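You operate a simulated robot arm through the tools that you are given. There is no shell and no other tool. Be economical: measure what you need, move in short steps, check, and stop when the job is done.

Carry out the task below with a simulated robot arm. There is one attempt and no reset: what you move stays moved.

TASK
Press the cap onto the streaky pink bottle, then shake it till the colour is even.
Fine: use the cap press; slide out again, bottle into the blue tray; leave the other bottles.

It is judged by the outcome, as a careful person would: the job done as asked, and still so three seconds after it is handed in. It fails if anything else is knocked over, pushed out of place, dropped, spilled or broken. A push-on lid holds only when it is set on centred and level and pressed home; a screw cap is set on level and turned clockwise until tight.

THE ROBOT
A 7-joint arm with a two-finger parallel gripper, fixed in place. Base frame: the origin is at the foot of the arm, x ahead of it, y to its left, z up; the work surface is at about z = 0. Lengths are in m, angles in degrees, forces in N, time in s.
With the tool pointing down near the work surface it reaches from about 0.24 to 0.62 m from the base axis. Its first joint turns from -66.0 to 66.0 degrees. Payload 2.6 kg.
The tool frame sits at the grasp point between the pads (the TCP): z along the fingers, y along the line on which they close. The tips reach 0.03 m beyond it. Largest opening 0.094 m; finger width 0.028, thickness 0.01; the body of the gripper, 0.05 by 0.096 m, starts 0.055 m behind the TCP.
Orientation is that of the tool frame in the base frame, as a unit quaternion [w, x, y, z]. With the fingers straight down and closing along the base's y, the tool's x points along the base's -x, its y along +y and its z along -z.

THE INTERFACE
- The arm moves only by the tool servo_tool. Its argument "deltas" is a list that holds one entry, the list of rows, each a list of 7 numbers: the shift along the tool's x, y, z in units of 150 mm (1.0 is 150 mm), then the turn, a rotation vector about the tool's x, y, z in units of 180 degrees (1.0 is 180 degrees), then the finger opening in m, from 0 to 0.094. In form: [[[dx, dy, dz, rx, ry, rz, claw], ...]]. A call has 1 to 12 rows; each row is the pose to reach, as a shift and turn from the pose commanded when the call began, along the tool's axes at that moment. A call with a number of a shift or a turn outside -1 to 1 is refused whole. Each row takes 0.2 s and may step no farther than 0.05 m and 8.6 degrees from the row before; otherwise, or with a gripper value out of range, the whole call is refused. Where a pose cannot be reached the arm comes as near as it can. A force on the tool above 50 N (or 10 N above the force at the start of the call, whichever is more), or a blocked arm, ends the call early, and 0.2 s more pass. The fingers move at their own pace (about 0.072 m/s each) and stop on an object; they squeeze with about 43 N. The grip force told is the motor's: it shows also when the fingers shut on nothing. Time passes only in rows, and 0.2 s behind the last, so rows that repeat a pose let the fingers close. The reply holds the time, the measured pose of the TCP, the force on the tool along the base axes, the opening and the grip force, in the units named above and with some noise, with the torque about the TCP (base axes, N m) and any sound that the robot's microphone picked up.
- Cameras (640 x 400 px; columns grow to the right, rows downward): "scene" is fixed at [0.0124, 0.4191, 0.566]; the picture's right is [-0.92, -0.38, 0.00], its down [-0.22, 0.54, -0.81] and it looks along [0.31, -0.75, -0.58] (base axes); focal length 320 px, centre (320, 200). "wrist" rides on the gripper at [0.076, 0.014, -0.103] in the tool frame; the picture's right is [-0.18, 0.98, 0.00], its down [-0.75, -0.14, -0.64] and it looks along [-0.63, -0.12, 0.77] (tool axes); focal length 243 px, centre (320, 200). There is no depth. A picture from a camera that has moved, and an enlarged one, comes with that camera's place and axes in the base frame and with its lens.
- grab_frame(camera): a new picture of that camera. The clock stands still meanwhile.
- zoom(camera, box): a new picture of the part [left, top, right, bottom] of that camera's present view, enlarged. The clock stands still meanwhile.
- job_done(): hands the job in; it is judged then, once.

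Go step by step. Nothing tells you positions but the pictures and the camera data: compare them with the known pose of the tool, close in by small moves and look again before you grip or let go. The budget is 120 turns and 84 pictures, counting those below and the enlarged ones. Unless the task says otherwise, let go and move clear before handing in, and close with one line.

The tools are called after "Emit:" as a command line: name --argument value ..., lists and objects as JSON in quotes. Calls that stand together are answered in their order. servo_tool: Moves the arm, as the interface text tells. Its arguments: {"type":"object","properties":{"deltas":{"type":"array","items":{"type":"array","items":{"type":"array","items":{"type":"number"}}}}},"required":["deltas"]} The other tools are called the same way: grab_frame (camera) takes a picture; zoom (camera, box) takes an enlarged picture of a part of a camera's view; job_done () hands the job in.

At the start:

```text
clock: 0.0
position: [0.3345, -0.0076, 0.3784]
ee_rot: [0.0, 0.0, 1.0, 0.001]
wrist_force: [0.5, -0.5, 0.9]
ft_torque: [0.0, 0.01, 0.02]
gripper_width: 0.0939
gripper_force: 0.1
```

scene: 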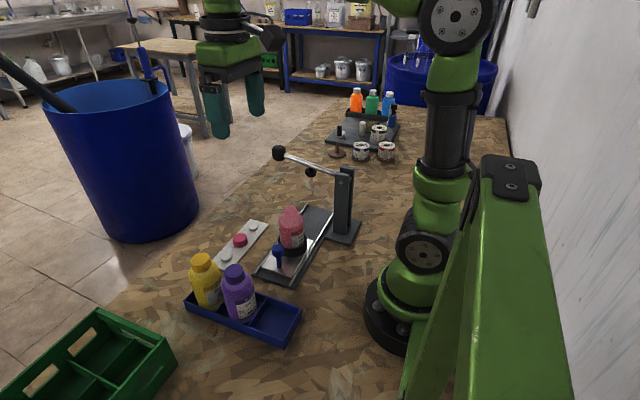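
wrist: 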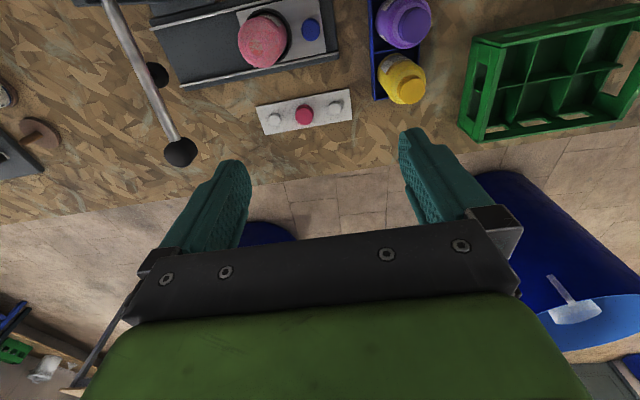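

I see a pink bottle on a sliding carriage of the lever cap press, a strip holding caps, and the blue tray holding yellow and purple bottles. I'll look closer first.

Emit:
zoom --camera "scene" --box '[170, 130, 380, 350]'

Emit:
zoom --camera "wrist" --box '[70, 0, 450, 200]'

```text
1.82 times, centred on (275, 240) of scene
camera zoom: at [0.0124, 0.4191, 0.566], right [-0.92, -0.38, 0.0], down [-0.22, 0.54, -0.81], along [0.31, -0.75, -0.58], focal length 582 px, centre (402, 127)
```

zoom: 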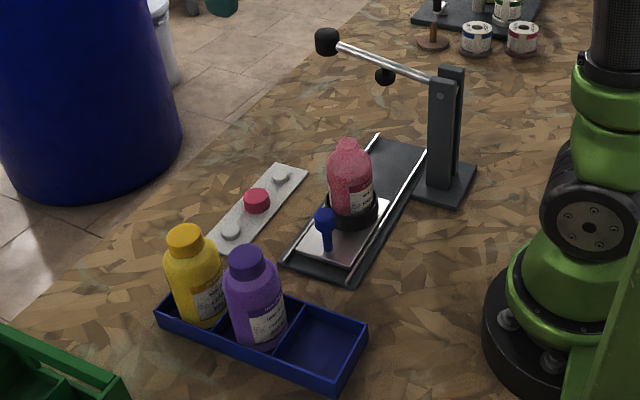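

```text
1.68 times, centred on (260, 100) of wrist
camera zoom: at [0.2577, 0.008, 0.4803], right [0.18, 0.98, 0.0], down [0.75, -0.14, 0.64], along [0.63, -0.12, -0.77], focal length 409 px, centre (421, 368)
```

zoom: 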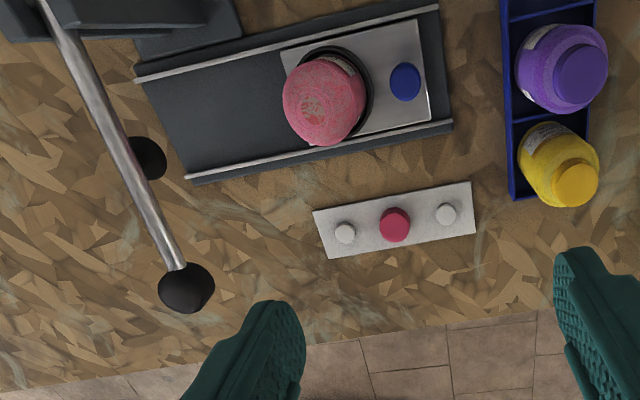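

The cap sits at about (0.42, -0.054) on the strip and the bottle top is near (0.288, -0.078, 0.135). The press plunger is near (0.296, -0.207, 0.15), with its lever ball at (0.375, -0.193, 0.205). I'll go above the cap and look.

Emit:
servo_tool --deltas '[[[-0.11, -0.06, 0.2, 0, 0, 0, 0.06], [-0.22, -0.12, 0.4, 0, 0, 0, 0.06], [-0.34, -0.18, 0.6, 0, 0, 0, 0.06], [-0.45, -0.25, 0.8, 0, 0, 0, 0.06], [-0.563, -0.309, 1.0, 0, 0, 0, 0.06], [-0.563, -0.309, 1.0, 0, 0, 0, 0.06]]]'

Emit:
grab_frame --camera "wrist"

Emit:
grab_frame --camera "scene"

```text
clock: 1.4
position: [0.4167, -0.0555, 0.2289]
ee_rot: [-0.001, 0.001, 1.0, 0.0]
wrist_force: [-0.4, -0.6, 0.1]
ft_torque: [-0.03, 0.02, 0.04]
gripper_width: 0.0601
gripper_force: 0.0
```

```text
79 pictures are left
camera wrist: at [0.3414, -0.0401, 0.3312], right [0.18, 0.98, 0.0], down [0.75, -0.14, 0.64], along [0.63, -0.12, -0.77], focal length 243 px, centre (320, 200)
```

wrist: 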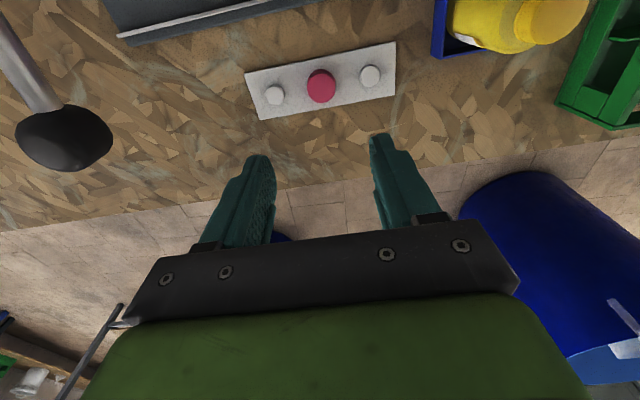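

```text
78 pictures are left
```

scene: 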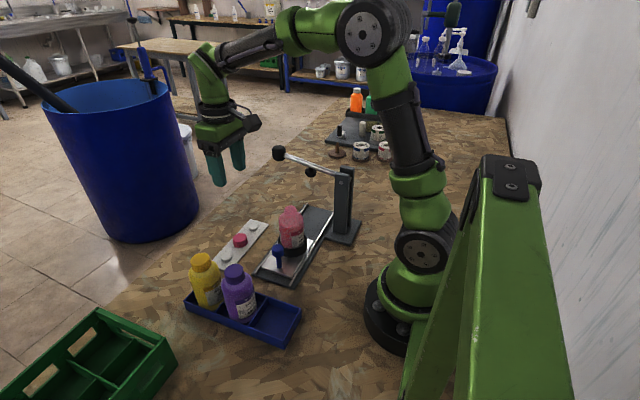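

The cap is at about (0.423, -0.0545) with its top near z = 0.03. I'll descend most of the way and check the alignment.

Emit:
servo_tool --deltas '[[[-0.01, 0, 0.25, 0, 0, 0, 0.05], [-0.02, 0, 0.5, 0, 0, 0, 0.05], [-0.035, 0, 0.75, 0, 0, 0, 0.05], [-0.035, 0, 0.95, 0, 0, 0, 0.05], [-0.035, 0, 0.95, 0, 0, 0, 0.05]]]'

Emit:
grab_frame --camera "wrist"

Emit:
zoom --camera "scene" --box '[180, 160, 340, 280]'

```text
clock: 2.6
position: [0.425, -0.0542, 0.0878]
ee_rot: [0.0, 0.001, 1.0, 0.0]
wrist_force: [0.4, 0.1, 0.3]
ft_torque: [0.02, -0.01, 0.02]
gripper_width: 0.05
gripper_force: 0.0
```

```text
77 pictures are left
camera wrist: at [0.349, -0.039, 0.1898], right [0.18, 0.98, 0.0], down [0.75, -0.14, 0.64], along [0.63, -0.12, -0.77], focal length 243 px, centre (320, 200)
```

wrist: 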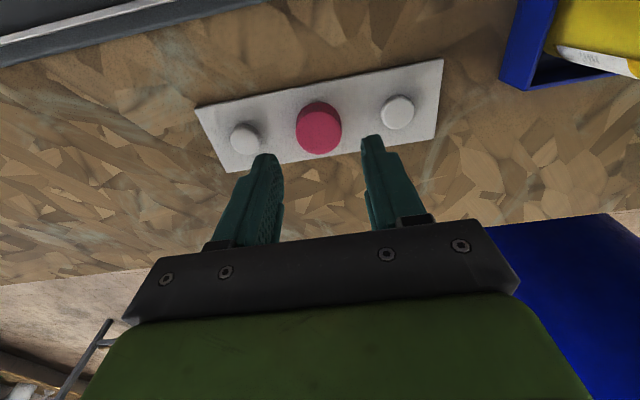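

```text
3.33 times, centred on (260, 220) of scene
camera zoom: at [0.0124, 0.4191, 0.566], right [-0.92, -0.38, 0.0], down [-0.22, 0.54, -0.81], along [0.31, -0.75, -0.58], focal length 1067 px, centre (520, 133)
```

zoom: 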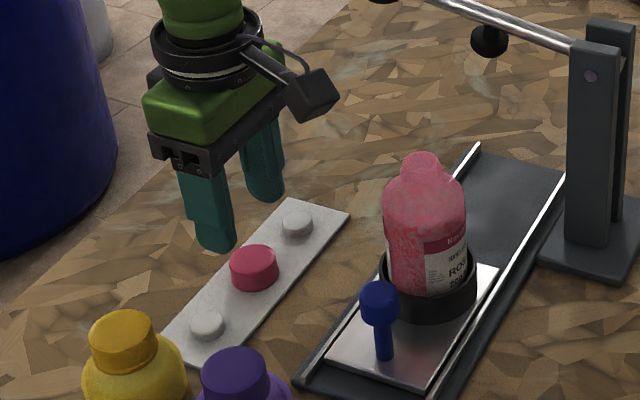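

The camera puts the cap at x ≈ 0.420, so I'll shift back 4 mm, descend to z ≈ 0.044 and close.

Emit:
servo_tool --deltas '[[[0.027, 0, 0.1, 0, 0, 0, 0.05], [0.027, 0, 0.2, 0, 0, 0, 0.05], [0.027, 0, 0.28, 0, 0, 0, 0.05], [0.027, 0, 0.28, 0, 0, 0, 0.05], [0.027, 0, 0.28, 0, 0, 0, 0.0], [0.027, 0, 0.28, 0, 0, 0, 0.0], [0.027, 0, 0.28, 0, 0, 0, 0.0]]]'

Emit:
grab_frame --camera "wrist"

Emit:
zoom --camera "scene" --box '[180, 160, 340, 280]'

```text
clock: 4.2
position: [0.4197, -0.0543, 0.0444]
ee_rot: [0.0, 0.0, 1.0, 0.0]
wrist_force: [-0.9, -0.3, 0.4]
ft_torque: [0.0, 0.01, -0.03]
gripper_width: 0.0294
gripper_force: 43.1
```

```text
75 pictures are left
camera wrist: at [0.3442, -0.0399, 0.147], right [0.18, 0.98, 0.0], down [0.75, -0.14, 0.64], along [0.63, -0.12, -0.77], focal length 243 px, centre (320, 200)
```

wrist: 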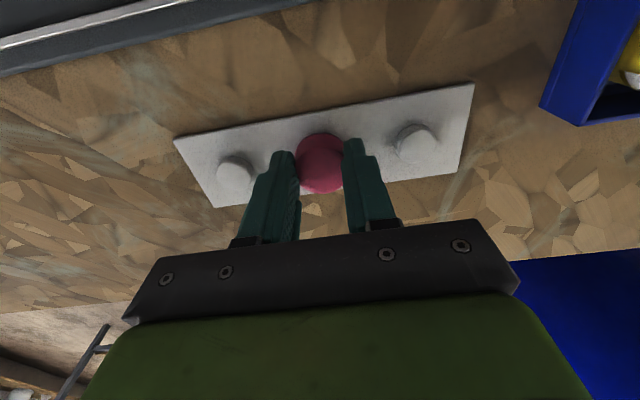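

```text
3.33 times, centred on (260, 220) of scene
camera zoom: at [0.0124, 0.4191, 0.566], right [-0.92, -0.38, 0.0], down [-0.22, 0.54, -0.81], along [0.31, -0.75, -0.58], focal length 1067 px, centre (520, 133)
```

zoom: 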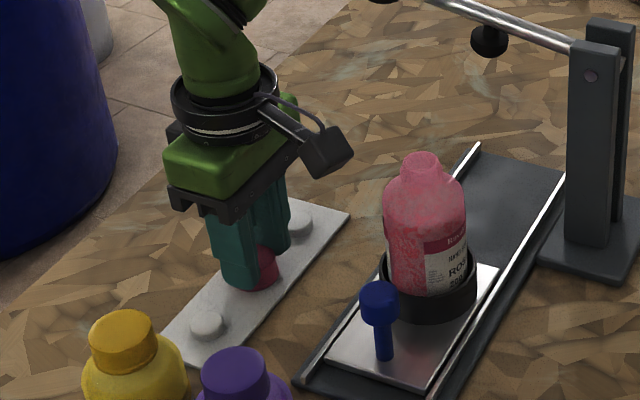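

The cap is held at 29.4 mm. I'll lift it and move toward the bottle, stopping short so I can measure the neck.

Emit:
servo_tool --deltas '[[[0, 0, -0.2, 0, 0, 0, 0], [0, 0, -0.5, 0, 0, 0, 0], [0, 0, -0.8, 0, 0, 0, 0], [0.1, -0.03, -1.0, 0, 0, 0, 0], [0.3, -0.08, -1.0, 0, 0, 0, 0], [0.5, -0.16, -1.0, 0, 0, 0, 0], [0.5, -0.16, -1.0, 0, 0, 0, 0]]]'

Emit:
grab_frame --camera "wrist"

Emit:
zoom --camera "scene" --box '[200, 120, 360, 240]'

```text
clock: 5.8
position: [0.3435, -0.0783, 0.1935]
ee_rot: [0.0, 0.0, 1.0, 0.001]
wrist_force: [-0.5, -0.4, 0.3]
ft_torque: [-0.02, -0.02, -0.01]
gripper_width: 0.0311
gripper_force: 43.3
```

```text
73 pictures are left
camera wrist: at [0.2678, -0.0635, 0.2967], right [0.18, 0.98, 0.0], down [0.75, -0.14, 0.64], along [0.63, -0.12, -0.77], focal length 243 px, centre (320, 200)
```

wrist: 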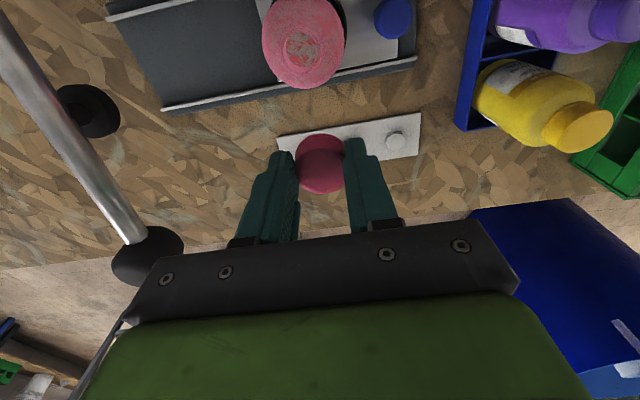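

```text
3.33 times, centred on (280, 180) of scene
camera zoom: at [0.0124, 0.4191, 0.566], right [-0.92, -0.38, 0.0], down [-0.22, 0.54, -0.81], along [0.31, -0.75, -0.58], focal length 1067 px, centre (453, 267)
```

zoom: 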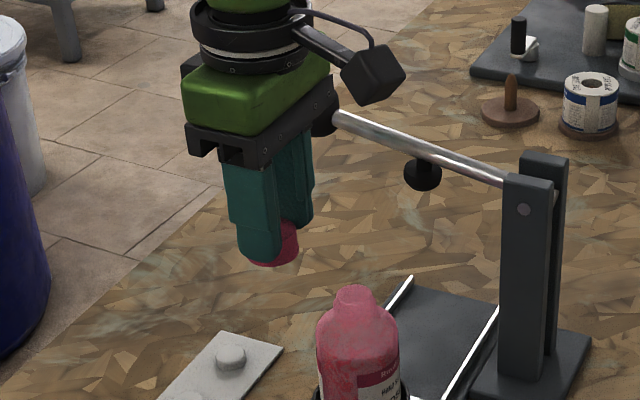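

Emit:
zoom --camera "wrist" --box '[240, 0, 400, 100]'

Emit:
zoom --camera "wrist" --box '[240, 110, 400, 210]'

Emit:
zoom --camera "scene" --box '[250, 170, 330, 260]'

```text
4.00 times, centred on (320, 50) of wrist
camera zoom: at [0.2678, -0.0635, 0.2967], right [0.18, 0.98, 0.0], down [0.75, -0.14, 0.64], along [0.63, -0.12, -0.77], focal length 970 px, centre (320, 800)
```

zoom: 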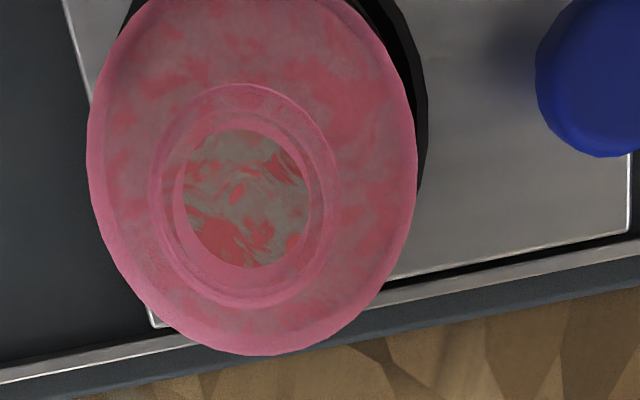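

```text
4.00 times, centred on (320, 160) of wrist
camera zoom: at [0.2678, -0.0635, 0.2967], right [0.18, 0.98, 0.0], down [0.75, -0.14, 0.64], along [0.63, -0.12, -0.77], focal length 970 px, centre (320, 360)
```

zoom: 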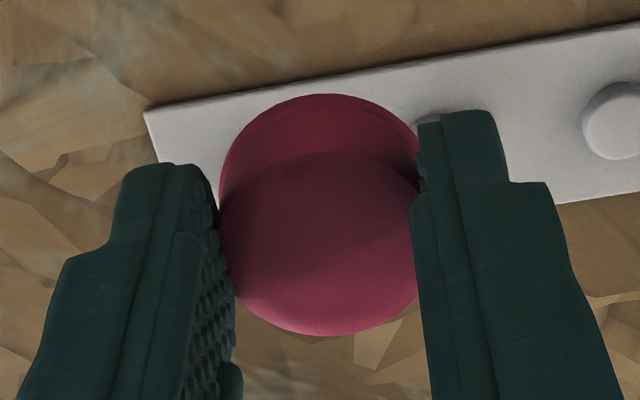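

```text
4.44 times, centred on (290, 215) of scene
camera zoom: at [0.0124, 0.4191, 0.566], right [-0.92, -0.38, 0.0], down [-0.22, 0.54, -0.81], along [0.31, -0.75, -0.58], focal length 1423 px, centre (453, 133)
```

zoom: 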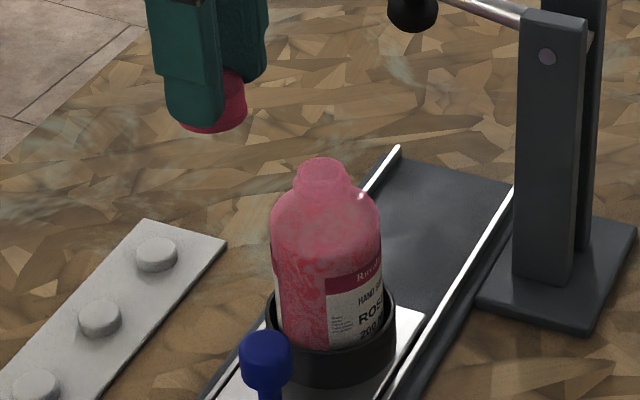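

The mouth measures about (0.288, -0.0785, 0.14) and the cap is centred in the grip. I'll move over the mouth at the current height and check.

Emit:
servo_tool --deltas '[[[0.12, 0, 0, 0, 0, 0, 0], [0.24, 0, 0, 0, 0, 0, 0], [0.367, -0.003, 0, 0, 0, 0, 0], [0.367, -0.003, 0, 0, 0, 0, 0]]]'

Emit:
zoom --camera "wrist" --box '[200, 80, 440, 230]'

Emit:
zoom --camera "scene" --box '[250, 160, 330, 210]'

```text
clock: 6.8
position: [0.2858, -0.0779, 0.1919]
ee_rot: [0.0, 0.0, 1.0, 0.0]
wrist_force: [0.2, 0.6, 0.6]
ft_torque: [0.01, 0.0, -0.02]
gripper_width: 0.0312
gripper_force: 42.5
```

```text
2.67 times, centred on (320, 155) of wrist
camera zoom: at [0.211, -0.0631, 0.2951], right [0.18, 0.98, 0.0], down [0.75, -0.14, 0.64], along [0.63, -0.12, -0.77], focal length 647 px, centre (320, 320)
```

zoom: 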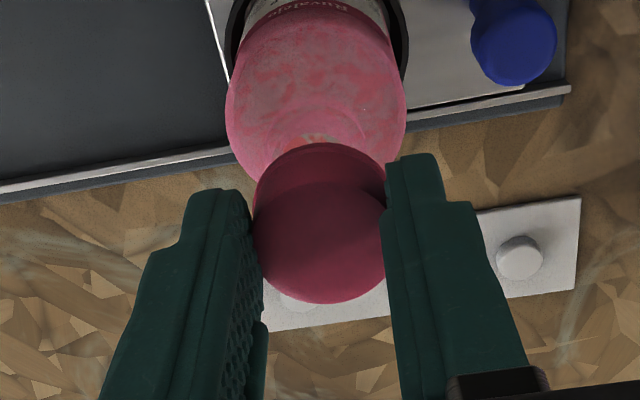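

```text
8.00 times, centred on (290, 185) of scene
camera zoom: at [0.0124, 0.4191, 0.566], right [-0.92, -0.38, 0.0], down [-0.22, 0.54, -0.81], along [0.31, -0.75, -0.58], focal length 2562 px, centre (560, 320)
```

zoom: 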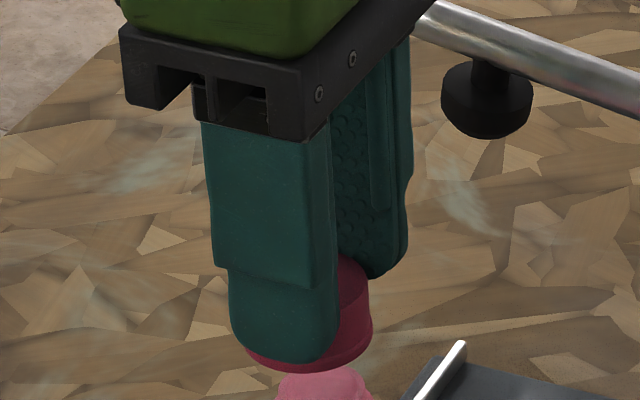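

The views disagree by 3–4 mm in x, so I'll come down 10 mm and compare the cap and neck directly.

Emit:
servo_tool --deltas '[[[0, 0, 0.04, 0, 0, 0, 0], [0, 0, 0.07, 0, 0, 0, 0], [0, 0, 0.07, 0, 0, 0, 0], [0, 0, 0.07, 0, 0, 0, 0]]]'

Emit:
zoom --camera "wrist" --box '[260, 80, 380, 200]'

Emit:
zoom --camera "scene" --box '[265, 180, 315, 230]'

```text
clock: 7.8
position: [0.2875, -0.0782, 0.1807]
ee_rot: [0.0, 0.0, 1.0, -0.001]
wrist_force: [-0.2, 0.4, 0.7]
ft_torque: [0.01, -0.02, 0.0]
gripper_width: 0.031
gripper_force: 42.9
```

```text
3.33 times, centred on (320, 140) of wrist
camera zoom: at [0.2126, -0.0632, 0.2837], right [0.18, 0.98, 0.0], down [0.75, -0.14, 0.64], along [0.63, -0.12, -0.77], focal length 809 px, centre (320, 400)
```

zoom: 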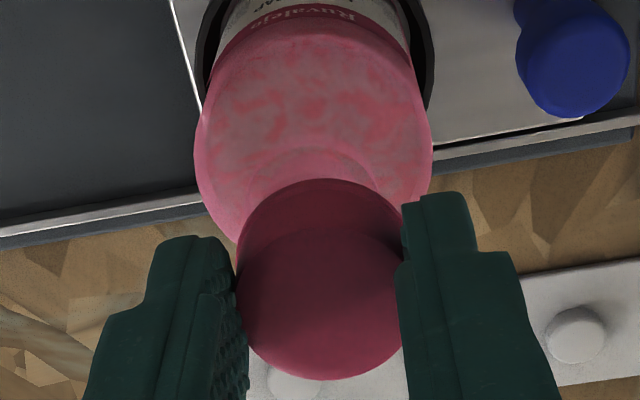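

```text
8.00 times, centred on (290, 205) of scene
camera zoom: at [0.0124, 0.4191, 0.566], right [-0.92, -0.38, 0.0], down [-0.22, 0.54, -0.81], along [0.31, -0.75, -0.58], focal length 2562 px, centre (560, 160)
```

zoom: 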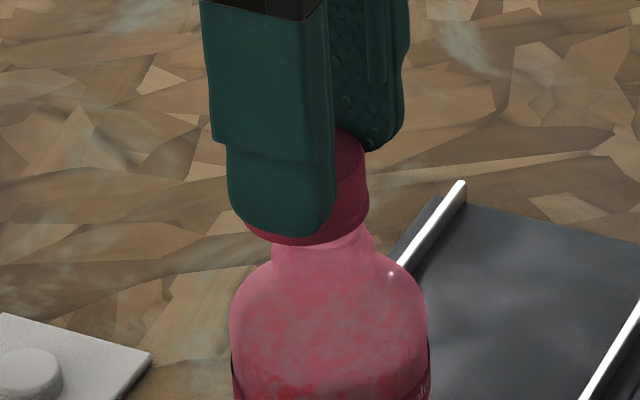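

Emit:
zoom --camera "scene" --box '[275, 190, 303, 218]'

Emit:
zoom --camera "wrist" --box '[285, 85, 355, 145]'

```text
14.29 times, centred on (289, 204) of scene
camera zoom: at [0.0124, 0.4191, 0.566], right [-0.92, -0.38, 0.0], down [-0.22, 0.54, -0.81], along [0.31, -0.75, -0.58], focal length 4575 px, centre (763, 143)
```

zoom: 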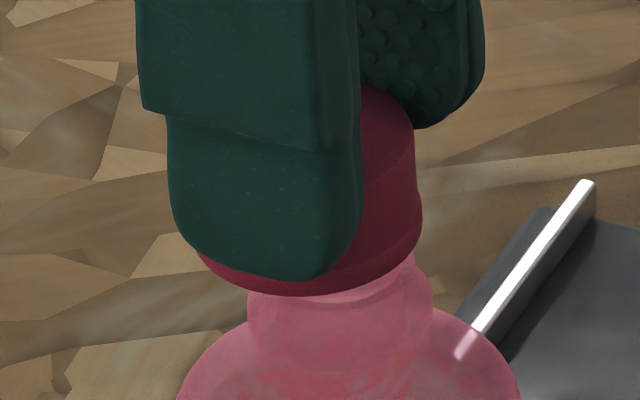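

```text
6.67 times, centred on (320, 115) of wrist
camera zoom: at [0.2126, -0.0632, 0.2837], right [0.18, 0.98, 0.0], down [0.75, -0.14, 0.64], along [0.63, -0.12, -0.77], focal length 1618 px, centre (320, 767)
```

zoom: 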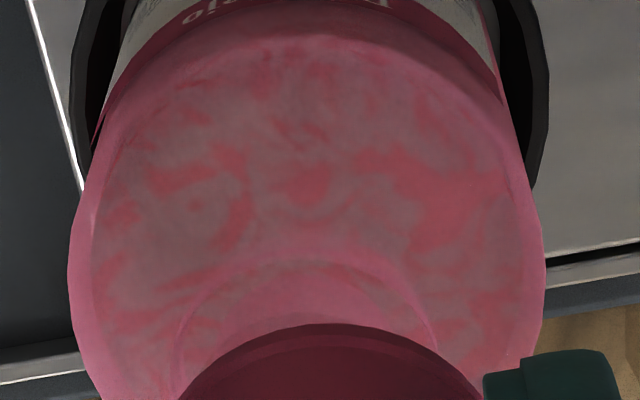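

Scene view shows the cap about 4 mm too far in +x, and the wrist view shows it about 2 mm too far in +y. I'll correct and recheck.

Emit:
servo_tool --deltas '[[[0.025, -0.012, 0, 0, 0, 0, 0], [0.025, -0.012, 0, 0, 0, 0, 0], [0.025, -0.012, 0, 0, 0, 0, 0]]]'

Emit:
zoom --camera "scene" --box '[275, 190, 303, 218]'

Emit:
zoom --camera "wrist" --box '[285, 85, 355, 145]'

```text
clock: 8.6
position: [0.2835, -0.0801, 0.1814]
ee_rot: [-0.001, -0.001, 1.0, 0.0]
wrist_force: [-0.3, -0.7, 0.2]
ft_torque: [0.0, 0.0, -0.01]
gripper_width: 0.031
gripper_force: 43.1
```

```text
14.29 times, centred on (289, 204) of scene
camera zoom: at [0.0124, 0.4191, 0.566], right [-0.92, -0.38, 0.0], down [-0.22, 0.54, -0.81], along [0.31, -0.75, -0.58], focal length 4575 px, centre (763, 143)
```

zoom: 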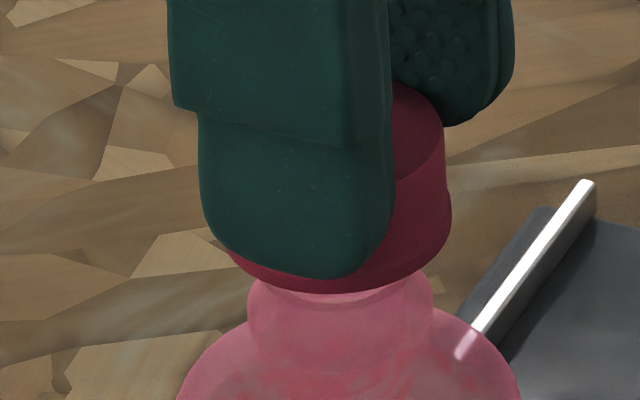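

```text
6.67 times, centred on (320, 115) of wrist
camera zoom: at [0.2083, -0.0648, 0.2842], right [0.18, 0.98, 0.0], down [0.75, -0.14, 0.64], along [0.63, -0.12, -0.77], focal length 1618 px, centre (320, 767)
```

zoom: 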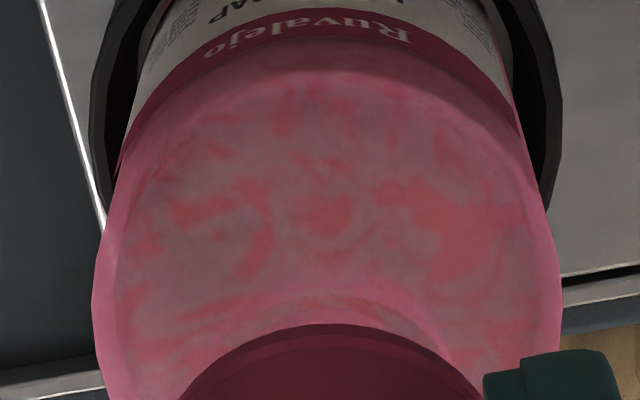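

Aligned in both views now. I'll lower it gently while watching the force.

Emit:
servo_tool --deltas '[[[0, 0, 0.02, 0, 0, 0, 0], [0, 0, 0.035, 0, 0, 0, 0], [0, 0, 0.05, 0, 0, 0, 0], [0, 0, 0.05, 0, 0, 0, 0]]]'

Emit:
zoom --camera "scene" --box '[275, 190, 303, 218]'

```text
clock: 9.6
position: [0.2848, -0.0799, 0.1748]
ee_rot: [0.0, 0.0, 1.0, 0.0]
wrist_force: [0.2, -0.2, 1.0]
ft_torque: [0.01, 0.01, -0.04]
gripper_width: 0.0308
gripper_force: 42.8
```

```text
14.29 times, centred on (289, 204) of scene
camera zoom: at [0.0124, 0.4191, 0.566], right [-0.92, -0.38, 0.0], down [-0.22, 0.54, -0.81], along [0.31, -0.75, -0.58], focal length 4575 px, centre (763, 143)
```

zoom: 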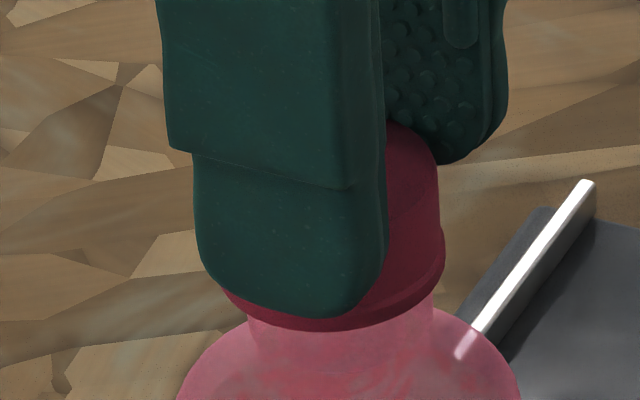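

No contact yet and there's about 1 mm of x drift. I'll correct it and continue down.

Emit:
servo_tool --deltas '[[[0.006, 0, 0, 0, 0, 0, 0], [0.006, 0, 0.013, 0, 0, 0, 0], [0.006, 0, 0.026, 0, 0, 0, 0], [0.006, 0, 0.026, 0, 0, 0, 0]]]'

Emit:
zoom --camera "scene" --box '[275, 190, 303, 218]'

Emit:
zoom --camera "wrist" --box '[260, 80, 380, 200]'

```text
clock: 10.6
position: [0.2853, -0.0799, 0.1715]
ee_rot: [0.0, 0.0, 1.0, 0.0]
wrist_force: [0.6, 0.8, 0.5]
ft_torque: [-0.03, -0.01, 0.03]
gripper_width: 0.031
gripper_force: 43.2
```

```text
14.29 times, centred on (289, 204) of scene
camera zoom: at [0.0124, 0.4191, 0.566], right [-0.92, -0.38, 0.0], down [-0.22, 0.54, -0.81], along [0.31, -0.75, -0.58], focal length 4575 px, centre (763, 143)
```

zoom: 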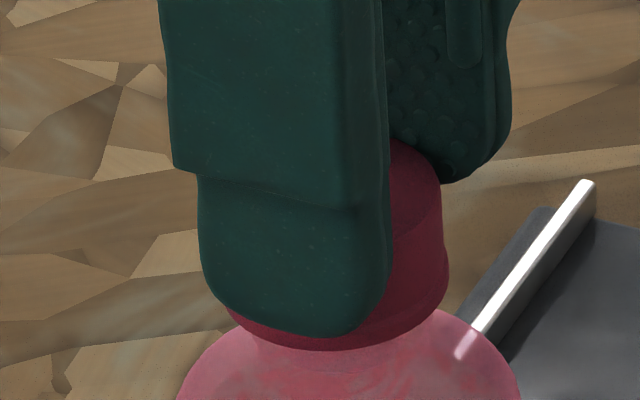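

```text
3.33 times, centred on (320, 140) of wrist
camera zoom: at [0.2088, -0.0641, 0.2736], right [0.18, 0.98, 0.0], down [0.75, -0.14, 0.64], along [0.63, -0.12, -0.77], focal length 809 px, centre (320, 400)
```

zoom: 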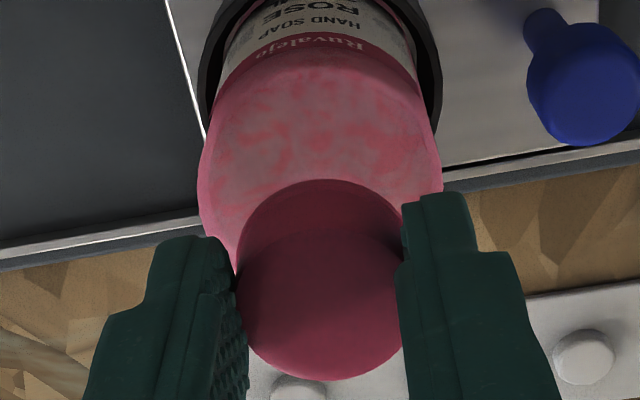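

Emit:
servo_tool --deltas '[[[0, 0, 0.01, 0, 0, 0, 0], [0, 0, 0.02, 0, 0, 0, 0], [0, 0, 0.02, 0, 0, 0, 0]]]'

Emit:
zoom --camera "scene" --box '[275, 190, 303, 218]'

```text
clock: 11.4
position: [0.2843, -0.0793, 0.1675]
ee_rot: [0.0, 0.001, 1.0, 0.001]
wrist_force: [-0.7, 0.5, -0.3]
ft_torque: [-0.01, 0.0, 0.02]
gripper_width: 0.0306
gripper_force: 42.8
```

```text
14.29 times, centred on (289, 204) of scene
camera zoom: at [0.0124, 0.4191, 0.566], right [-0.92, -0.38, 0.0], down [-0.22, 0.54, -0.81], along [0.31, -0.75, -0.58], focal length 4575 px, centre (763, 143)
```

zoom: 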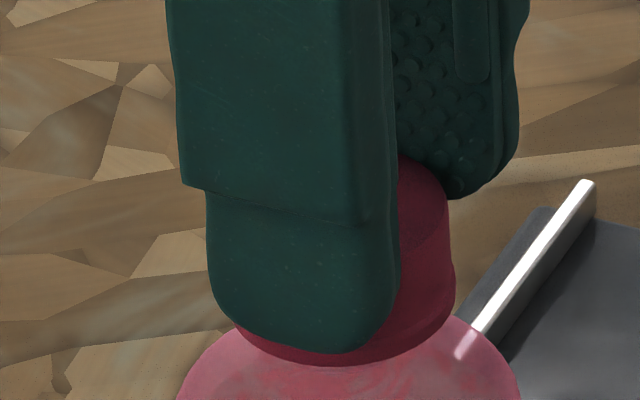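

Emit:
servo_tool --deltas '[[[-0.004, 0, 0.005, 0, 0, 0, 0], [-0.004, 0, 0.012, 0, 0, 0, 0], [-0.004, 0, 0.012, 0, 0, 0, 0]]]'

Emit:
zoom --camera "scene" --box '[275, 190, 303, 218]'

```text
clock: 12.2
position: [0.2846, -0.0787, 0.1667]
ee_rot: [0.0, -0.001, 1.0, 0.0]
wrist_force: [-0.5, 0.0, -0.9]
ft_torque: [-0.01, -0.02, 0.02]
gripper_width: 0.0309
gripper_force: 43.4
```

```text
14.29 times, centred on (289, 204) of scene
camera zoom: at [0.0124, 0.4191, 0.566], right [-0.92, -0.38, 0.0], down [-0.22, 0.54, -0.81], along [0.31, -0.75, -0.58], focal length 4575 px, centre (763, 143)
```

zoom: 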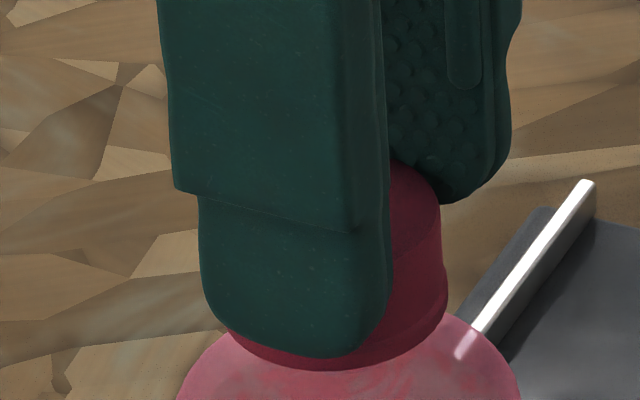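

Emit:
servo_tool --deltas '[[[0.002, 0, 0.008, 0, 0, 0, 0], [0.002, 0, 0.016, 0, 0, 0, 0], [0.002, 0, 0.016, 0, 0, 0, 0]]]'

Emit:
zoom --camera "scene" --box '[275, 190, 303, 218]'

```text
clock: 13.0
position: [0.2847, -0.0789, 0.1638]
ee_rot: [0.0, 0.0, 1.0, 0.001]
wrist_force: [0.9, 0.1, 0.5]
ft_torque: [-0.01, 0.01, -0.01]
gripper_width: 0.0307
gripper_force: 43.3
```

```text
14.29 times, centred on (289, 204) of scene
camera zoom: at [0.0124, 0.4191, 0.566], right [-0.92, -0.38, 0.0], down [-0.22, 0.54, -0.81], along [0.31, -0.75, -0.58], focal length 4575 px, centre (763, 143)
```

zoom: 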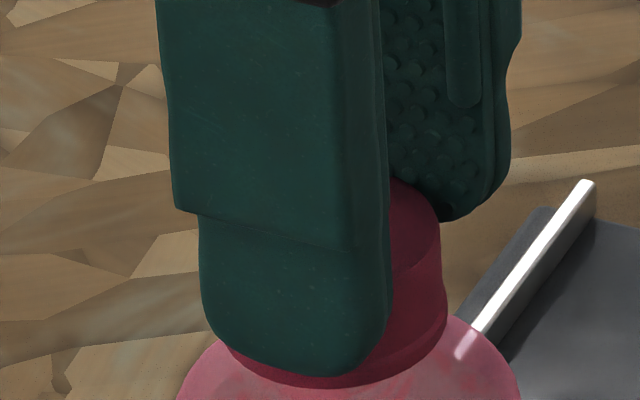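

Emit:
servo_tool --deltas '[[[0, 0, 0.007, 0, 0, 0, 0], [0, 0, 0.014, 0, 0, 0, 0], [0, 0, 0.014, 0, 0, 0, 0]]]'

Emit:
zoom --camera "scene" --box '[270, 185, 310, 225]'

```text
clock: 13.8
position: [0.2843, -0.0794, 0.1625]
ee_rot: [0.0, 0.0, 1.0, 0.0]
wrist_force: [-0.2, -1.0, 0.3]
ft_torque: [0.01, -0.01, -0.06]
gripper_width: 0.0311
gripper_force: 42.7
```

```text
10.00 times, centred on (290, 205) of scene
camera zoom: at [0.0124, 0.4191, 0.566], right [-0.92, -0.38, 0.0], down [-0.22, 0.54, -0.81], along [0.31, -0.75, -0.58], focal length 3202 px, centre (620, 150)
```

zoom: 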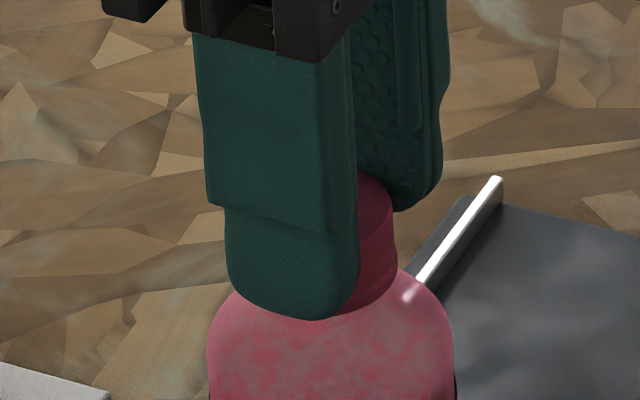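

Emit:
servo_tool --deltas '[[[0, 0, 0.007, 0, 0, 0, 0], [0, 0, 0.014, 0, 0, 0, 0], [0, 0, 0.014, 0, 0, 0, 0]]]'

Emit:
zoom --camera "scene" --box '[270, 185, 310, 225]'

```text
clock: 14.6
position: [0.2853, -0.0788, 0.1593]
ee_rot: [-0.001, 0.0, 1.0, 0.0]
wrist_force: [-0.5, 0.4, -0.6]
ft_torque: [-0.01, -0.02, 0.01]
gripper_width: 0.031
gripper_force: 43.7
```

```text
10.00 times, centred on (290, 205) of scene
camera zoom: at [0.0124, 0.4191, 0.566], right [-0.92, -0.38, 0.0], down [-0.22, 0.54, -0.81], along [0.31, -0.75, -0.58], focal length 3202 px, centre (620, 150)
```

zoom: 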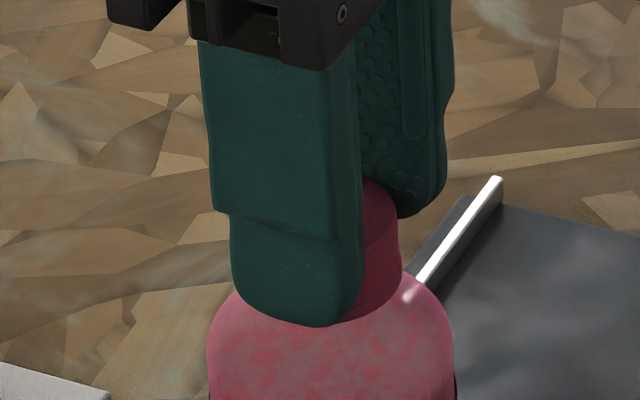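

Emit:
servo_tool --deltas '[[[0, 0, 0.006, 0, 0, 0, 0], [0, 0, 0.012, 0, 0, 0, 0], [0, 0, 0.012, 0, 0, 0, 0]]]'

Emit:
zoom --camera "scene" --box '[270, 185, 310, 225]'

Emit:
zoom --camera "wrist" --box '[260, 80, 380, 200]'

```text
clock: 15.4
position: [0.2853, -0.0791, 0.1589]
ee_rot: [0.001, 0.0, 1.0, 0.0]
wrist_force: [-2.2, -0.2, 9.4]
ft_torque: [0.0, 0.02, -0.01]
gripper_width: 0.0309
gripper_force: 43.2
```

```text
10.00 times, centred on (290, 205) of scene
camera zoom: at [0.0123, 0.4191, 0.566], right [-0.92, -0.38, 0.0], down [-0.22, 0.54, -0.81], along [0.31, -0.75, -0.58], focal length 3202 px, centre (620, 150)
```

zoom: 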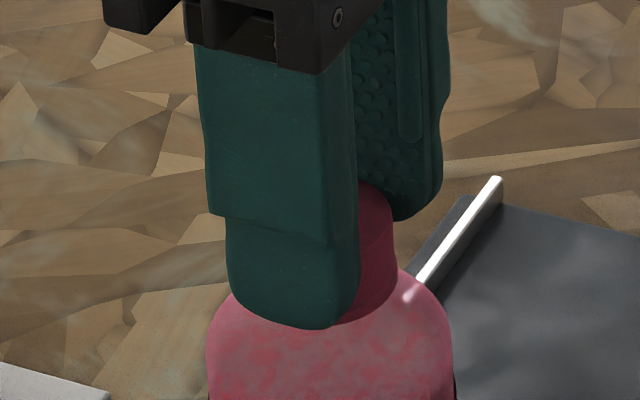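

```text
3.33 times, centred on (320, 140) of wrist
camera zoom: at [0.2097, -0.0647, 0.2608], right [0.18, 0.98, 0.0], down [0.75, -0.14, 0.64], along [0.63, -0.12, -0.77], focal length 809 px, centre (320, 400)
```

zoom: 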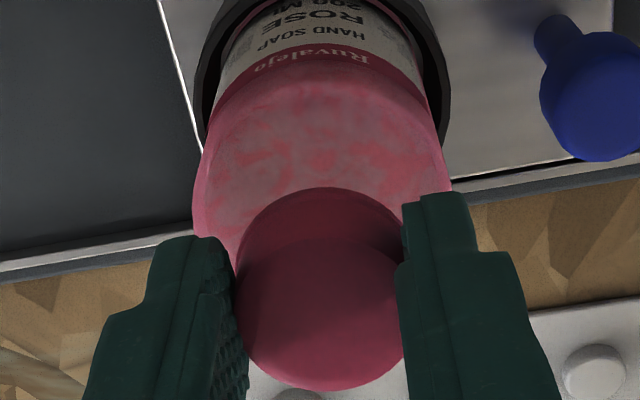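

Contact at 9 N with the cap centred. Now I'll release and rise straight up to inspect it.

Emit:
servo_tool --deltas '[[[0, 0, -0.005, 0, 0, 0, 0.06], [0, 0, -0.005, 0, 0, 0, 0.06], [0, 0, -0.005, 0, 0, 0, 0.06], [0, 0, -0.2, 0, 0, 0, 0.06], [0, 0, -0.4, 0, 0, 0, 0.06], [0, 0, -0.6, 0, 0, 0, 0.06], [0, 0, -0.6, 0, 0, 0, 0.06]]]'

Emit:
zoom --camera "scene" --box '[250, 170, 330, 260]'

Emit:
grab_frame --camera "wrist"

```text
clock: 17.0
position: [0.2821, -0.0804, 0.2495]
ee_rot: [0.0, 0.0, 1.0, 0.0]
wrist_force: [0.0, -0.1, 0.1]
ft_torque: [0.01, 0.0, -0.01]
gripper_width: 0.0601
gripper_force: 0.1
```

```text
4.44 times, centred on (290, 215) of scene
camera zoom: at [0.0124, 0.4191, 0.566], right [-0.92, -0.38, 0.0], down [-0.22, 0.54, -0.81], along [0.31, -0.75, -0.58], focal length 1423 px, centre (453, 133)
```

zoom: 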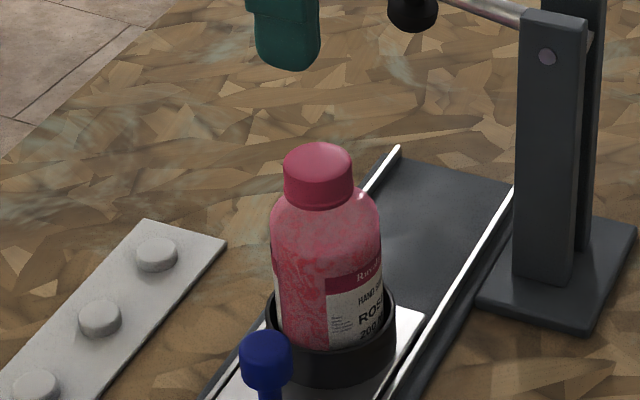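

```text
49 pictures are left
camera wrist: at [0.207, -0.0657, 0.3518], right [0.18, 0.98, 0.0], down [0.75, -0.14, 0.64], along [0.63, -0.12, -0.77], focal length 243 px, centre (320, 200)
```

wrist: 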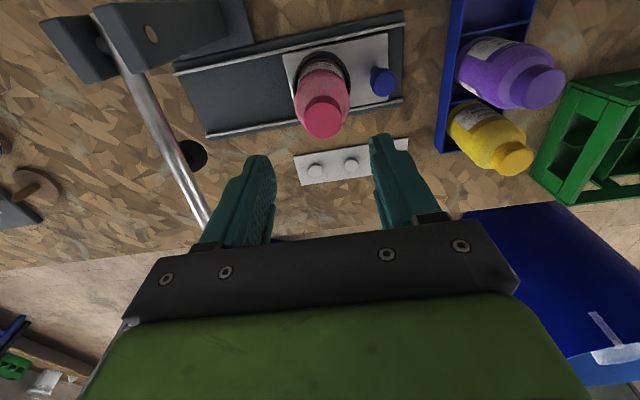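

The cap sits level on the neck. To move the carriage I'll grip its blue knob at about (0.287, -0.013), so I first turn the gripper 90° (fingers closing along x, camera on the +y side) to clear the bottle and press.

Emit:
servo_tool --deltas '[[[0, 0.045, 0, 0, 0, 0.046, 0.06], [0, 0.09, 0, 0, 0, 0.092, 0.06], [0, 0.135, 0, 0, 0, 0.138, 0.06], [0, 0.18, 0, 0, 0, 0.184, 0.06], [0, 0.225, 0, 0, 0, 0.23, 0.06], [0, 0.27, 0, 0, 0, 0.276, 0.06], [0, 0.315, 0, 0, 0, 0.322, 0.06], [0, 0.36, 0, 0, 0, 0.368, 0.06], [0, 0.405, 0, 0, 0, 0.414, 0.06], [0, 0.45, 0, 0, 0, 0.458, 0.06], [0, 0.49, 0, 0, 0, 0.5, 0.06], [0, 0.49, 0, 0, 0, 0.5, 0.06]]]'

Emit:
grab_frame --camera "wrist"

Emit:
grab_frame --camera "scene"

```text
clock: 19.6
position: [0.2825, -0.0061, 0.2477]
ee_rot: [0.0, 0.707, 0.707, 0.0]
wrist_force: [0.2, 0.6, -0.4]
ft_torque: [0.0, -0.03, 0.01]
gripper_width: 0.0598
gripper_force: 0.0
```

```text
48 pictures are left
camera wrist: at [0.2986, 0.0707, 0.3507], right [0.98, -0.19, 0.0], down [-0.14, -0.75, 0.64], along [-0.12, -0.63, -0.77], focal length 243 px, centre (320, 200)
```

wrist: 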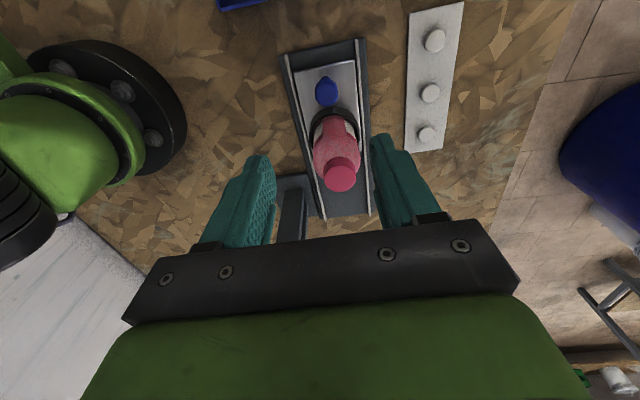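

```text
47 pictures are left
```

scene: 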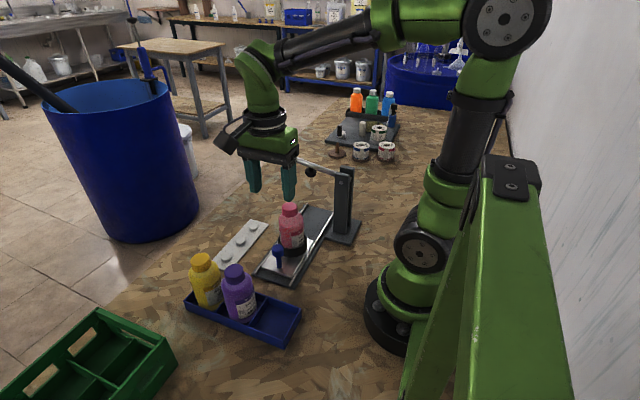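

Emit:
servo_tool --deltas '[[[0, 0.01, 0.25, 0, 0, 0, 0.05], [0, 0.02, 0.5, 0, 0, 0, 0.05], [0, 0.027, 0.75, 0, 0, 0, 0.05], [0, 0.027, 0.88, 0, 0, 0, 0.05], [0, 0.027, 0.88, 0, 0, 0, 0.05]]]'

Emit:
grab_frame --camera "wrist"

Emit:
zoom --camera "scene" --box '[230, 170, 350, 290]'

```text
clock: 20.8
position: [0.286, -0.0087, 0.1167]
ee_rot: [0.001, 0.707, 0.707, 0.0]
wrist_force: [-0.7, 1.0, -0.3]
ft_torque: [0.0, 0.01, 0.04]
gripper_width: 0.0503
gripper_force: 0.1
```

```text
46 pictures are left
camera wrist: at [0.3006, 0.0683, 0.2186], right [0.98, -0.18, 0.0], down [-0.14, -0.75, 0.64], along [-0.12, -0.63, -0.77], focal length 243 px, centre (320, 200)
```

wrist: 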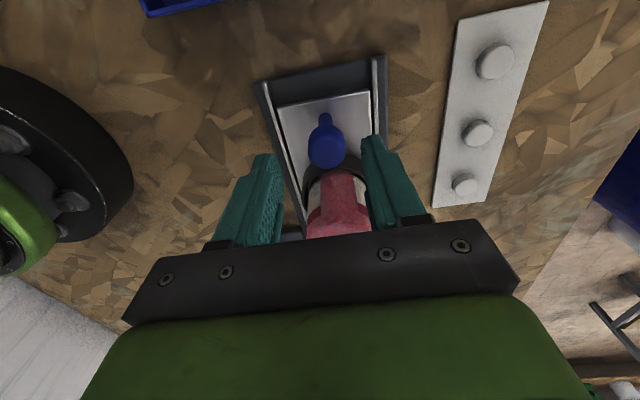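

```text
3.33 times, centred on (290, 230) of scene
camera zoom: at [0.0124, 0.4191, 0.566], right [-0.92, -0.38, 0.0], down [-0.22, 0.54, -0.81], along [0.31, -0.75, -0.58], focal length 1067 px, centre (420, 100)
```

zoom: 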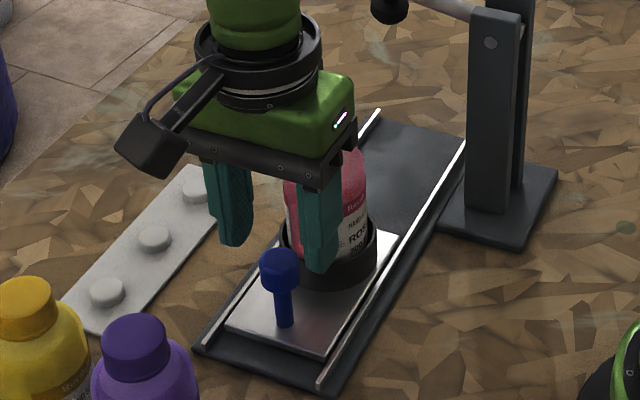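

Knob is about 2.5 mm further in +x than the finger midpoint. I'll correct, descend to z ≈ 0.078 and close on it.

Emit:
servo_tool --deltas '[[[0, 0.017, 0.08, 0, 0, 0, 0.05], [0, 0.017, 0.17, 0, 0, 0, 0.05], [0, 0.017, 0.257, 0, 0, 0, 0.05], [0, 0.017, 0.257, 0, 0, 0, 0.05], [0, 0.017, 0.257, 0, 0, 0, 0.015], [0, 0.017, 0.257, 0, 0, 0, 0.015], [0, 0.017, 0.257, 0, 0, 0, 0.015]]]'

Emit:
grab_frame --camera "wrist"

Emit:
zoom --camera "scene" --box '[230, 170, 350, 290]'

```text
clock: 22.4
position: [0.2901, -0.0072, 0.0788]
ee_rot: [0.001, 0.706, 0.708, 0.0]
wrist_force: [10.2, 0.1, -11.8]
ft_torque: [0.06, -0.08, 0.06]
gripper_width: 0.0274
gripper_force: 45.3
```

```text
44 pictures are left
camera wrist: at [0.3043, 0.0704, 0.1804], right [0.98, -0.18, 0.0], down [-0.14, -0.75, 0.64], along [-0.12, -0.63, -0.77], focal length 243 px, centre (320, 200)
```

wrist: 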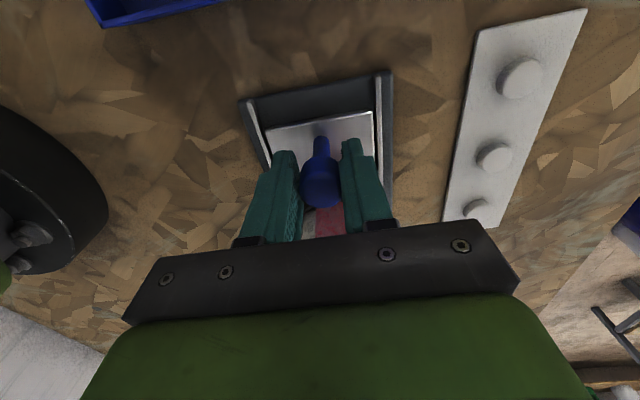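

```text
3.33 times, centred on (290, 230) of scene
camera zoom: at [0.0124, 0.4191, 0.566], right [-0.92, -0.38, 0.0], down [-0.22, 0.54, -0.81], along [0.31, -0.75, -0.58], focal length 1067 px, centre (420, 100)
```

zoom: 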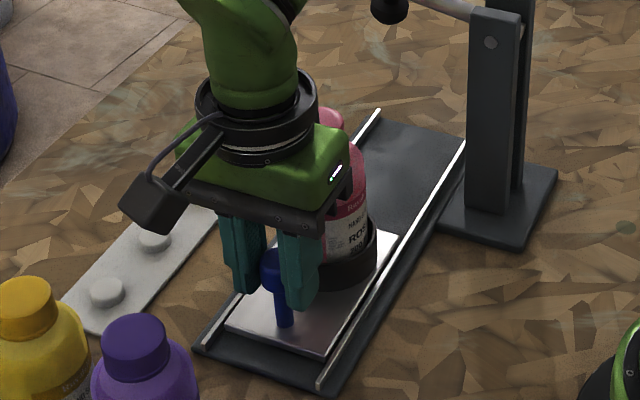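

Gripped firmly. I'll slide the carriage toward the press in stages.

Emit:
servo_tool --deltas '[[[0, 0.005, 0.003, 0, 0, 0, 0.01], [-0.05, 0.005, 0.003, 0, 0, 0, 0.01], [-0.12, 0.005, 0.003, 0, 0, 0, 0.01], [-0.2, 0.005, 0.003, 0, 0, 0, 0.01], [-0.28, 0.005, 0.003, 0, 0, 0, 0.01], [-0.36, 0.005, 0.003, 0, 0, 0, 0.01], [-0.4, 0.005, 0.003, 0, 0, 0, 0.01], [-0.4, 0.005, 0.003, 0, 0, 0, 0.01]]]'

Emit:
zoom --camera "scene" --box '[230, 130, 380, 280]'

```text
clock: 24.2
position: [0.2916, -0.0655, 0.0764]
ee_rot: [-0.003, 0.708, 0.706, -0.002]
wrist_force: [-23.6, -1.1, 8.4]
ft_torque: [0.29, 0.12, -0.21]
gripper_width: 0.0266
gripper_force: 45.6
```

```text
2.67 times, centred on (305, 205) of scene
camera zoom: at [0.0123, 0.4191, 0.566], right [-0.92, -0.38, 0.0], down [-0.22, 0.54, -0.81], along [0.31, -0.75, -0.58], focal length 854 px, centre (360, 187)
```

zoom: 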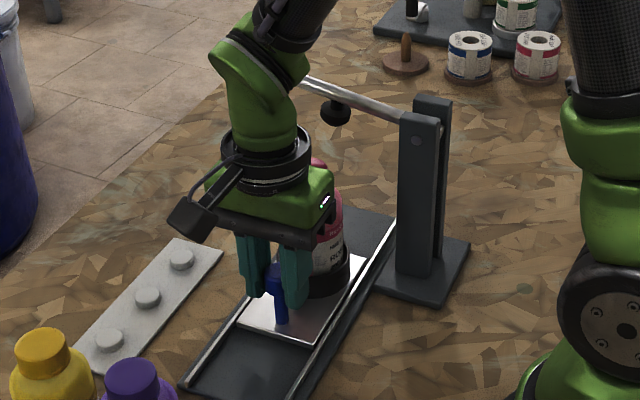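

It slides well. I'll ease the side load and continue.

Emit:
servo_tool --deltas '[[[0, -0.009, 0, 0, 0, 0, 0.01], [-0.05, -0.01, 0, 0, 0, 0, 0.01], [-0.12, -0.01, 0, 0, 0, 0, 0.01], [-0.2, -0.01, 0, 0, 0, 0, 0.01], [-0.27, -0.01, 0, 0, 0, 0, 0.01], [-0.33, -0.01, 0, 0, 0, 0, 0.01], [-0.33, -0.01, 0, 0, 0, 0, 0.01]]]'

Emit:
zoom --camera "scene" --box '[230, 130, 380, 280]'

Emit:
grab_frame --camera "wrist"

```text
clock: 25.8
position: [0.2907, -0.1156, 0.0784]
ee_rot: [-0.001, 0.709, 0.705, -0.001]
wrist_force: [-22.6, -1.5, 10.1]
ft_torque: [0.37, -0.04, -0.15]
gripper_width: 0.0267
gripper_force: 45.0
```

```text
2.67 times, centred on (305, 205) of scene
camera zoom: at [0.0123, 0.4191, 0.566], right [-0.92, -0.38, 0.0], down [-0.22, 0.54, -0.81], along [0.31, -0.75, -0.58], focal length 854 px, centre (360, 187)
```

zoom: 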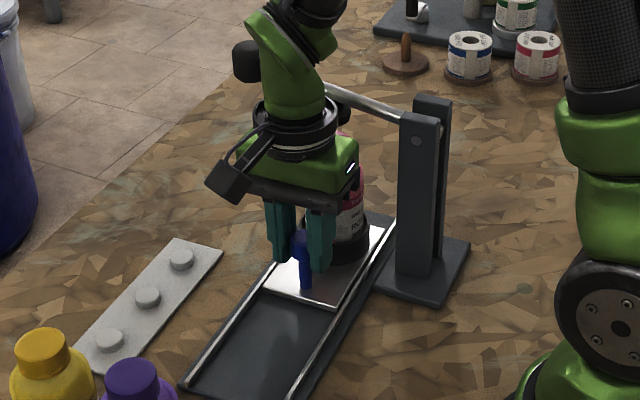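

```text
40 pictures are left
camera wrist: at [0.3051, -0.0392, 0.1789], right [0.98, -0.19, 0.0], down [-0.14, -0.75, 0.64], along [-0.12, -0.63, -0.77], focal length 243 px, centre (320, 200)
```

wrist: 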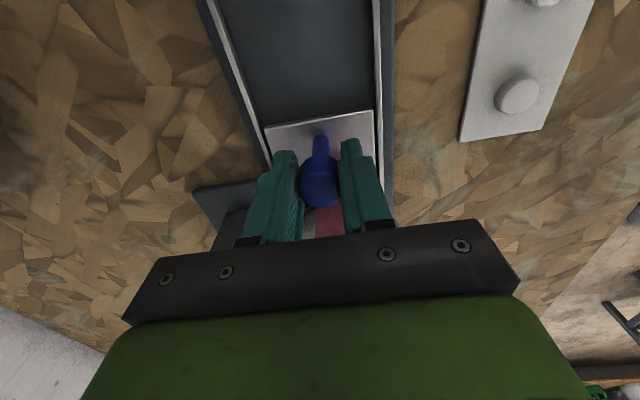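

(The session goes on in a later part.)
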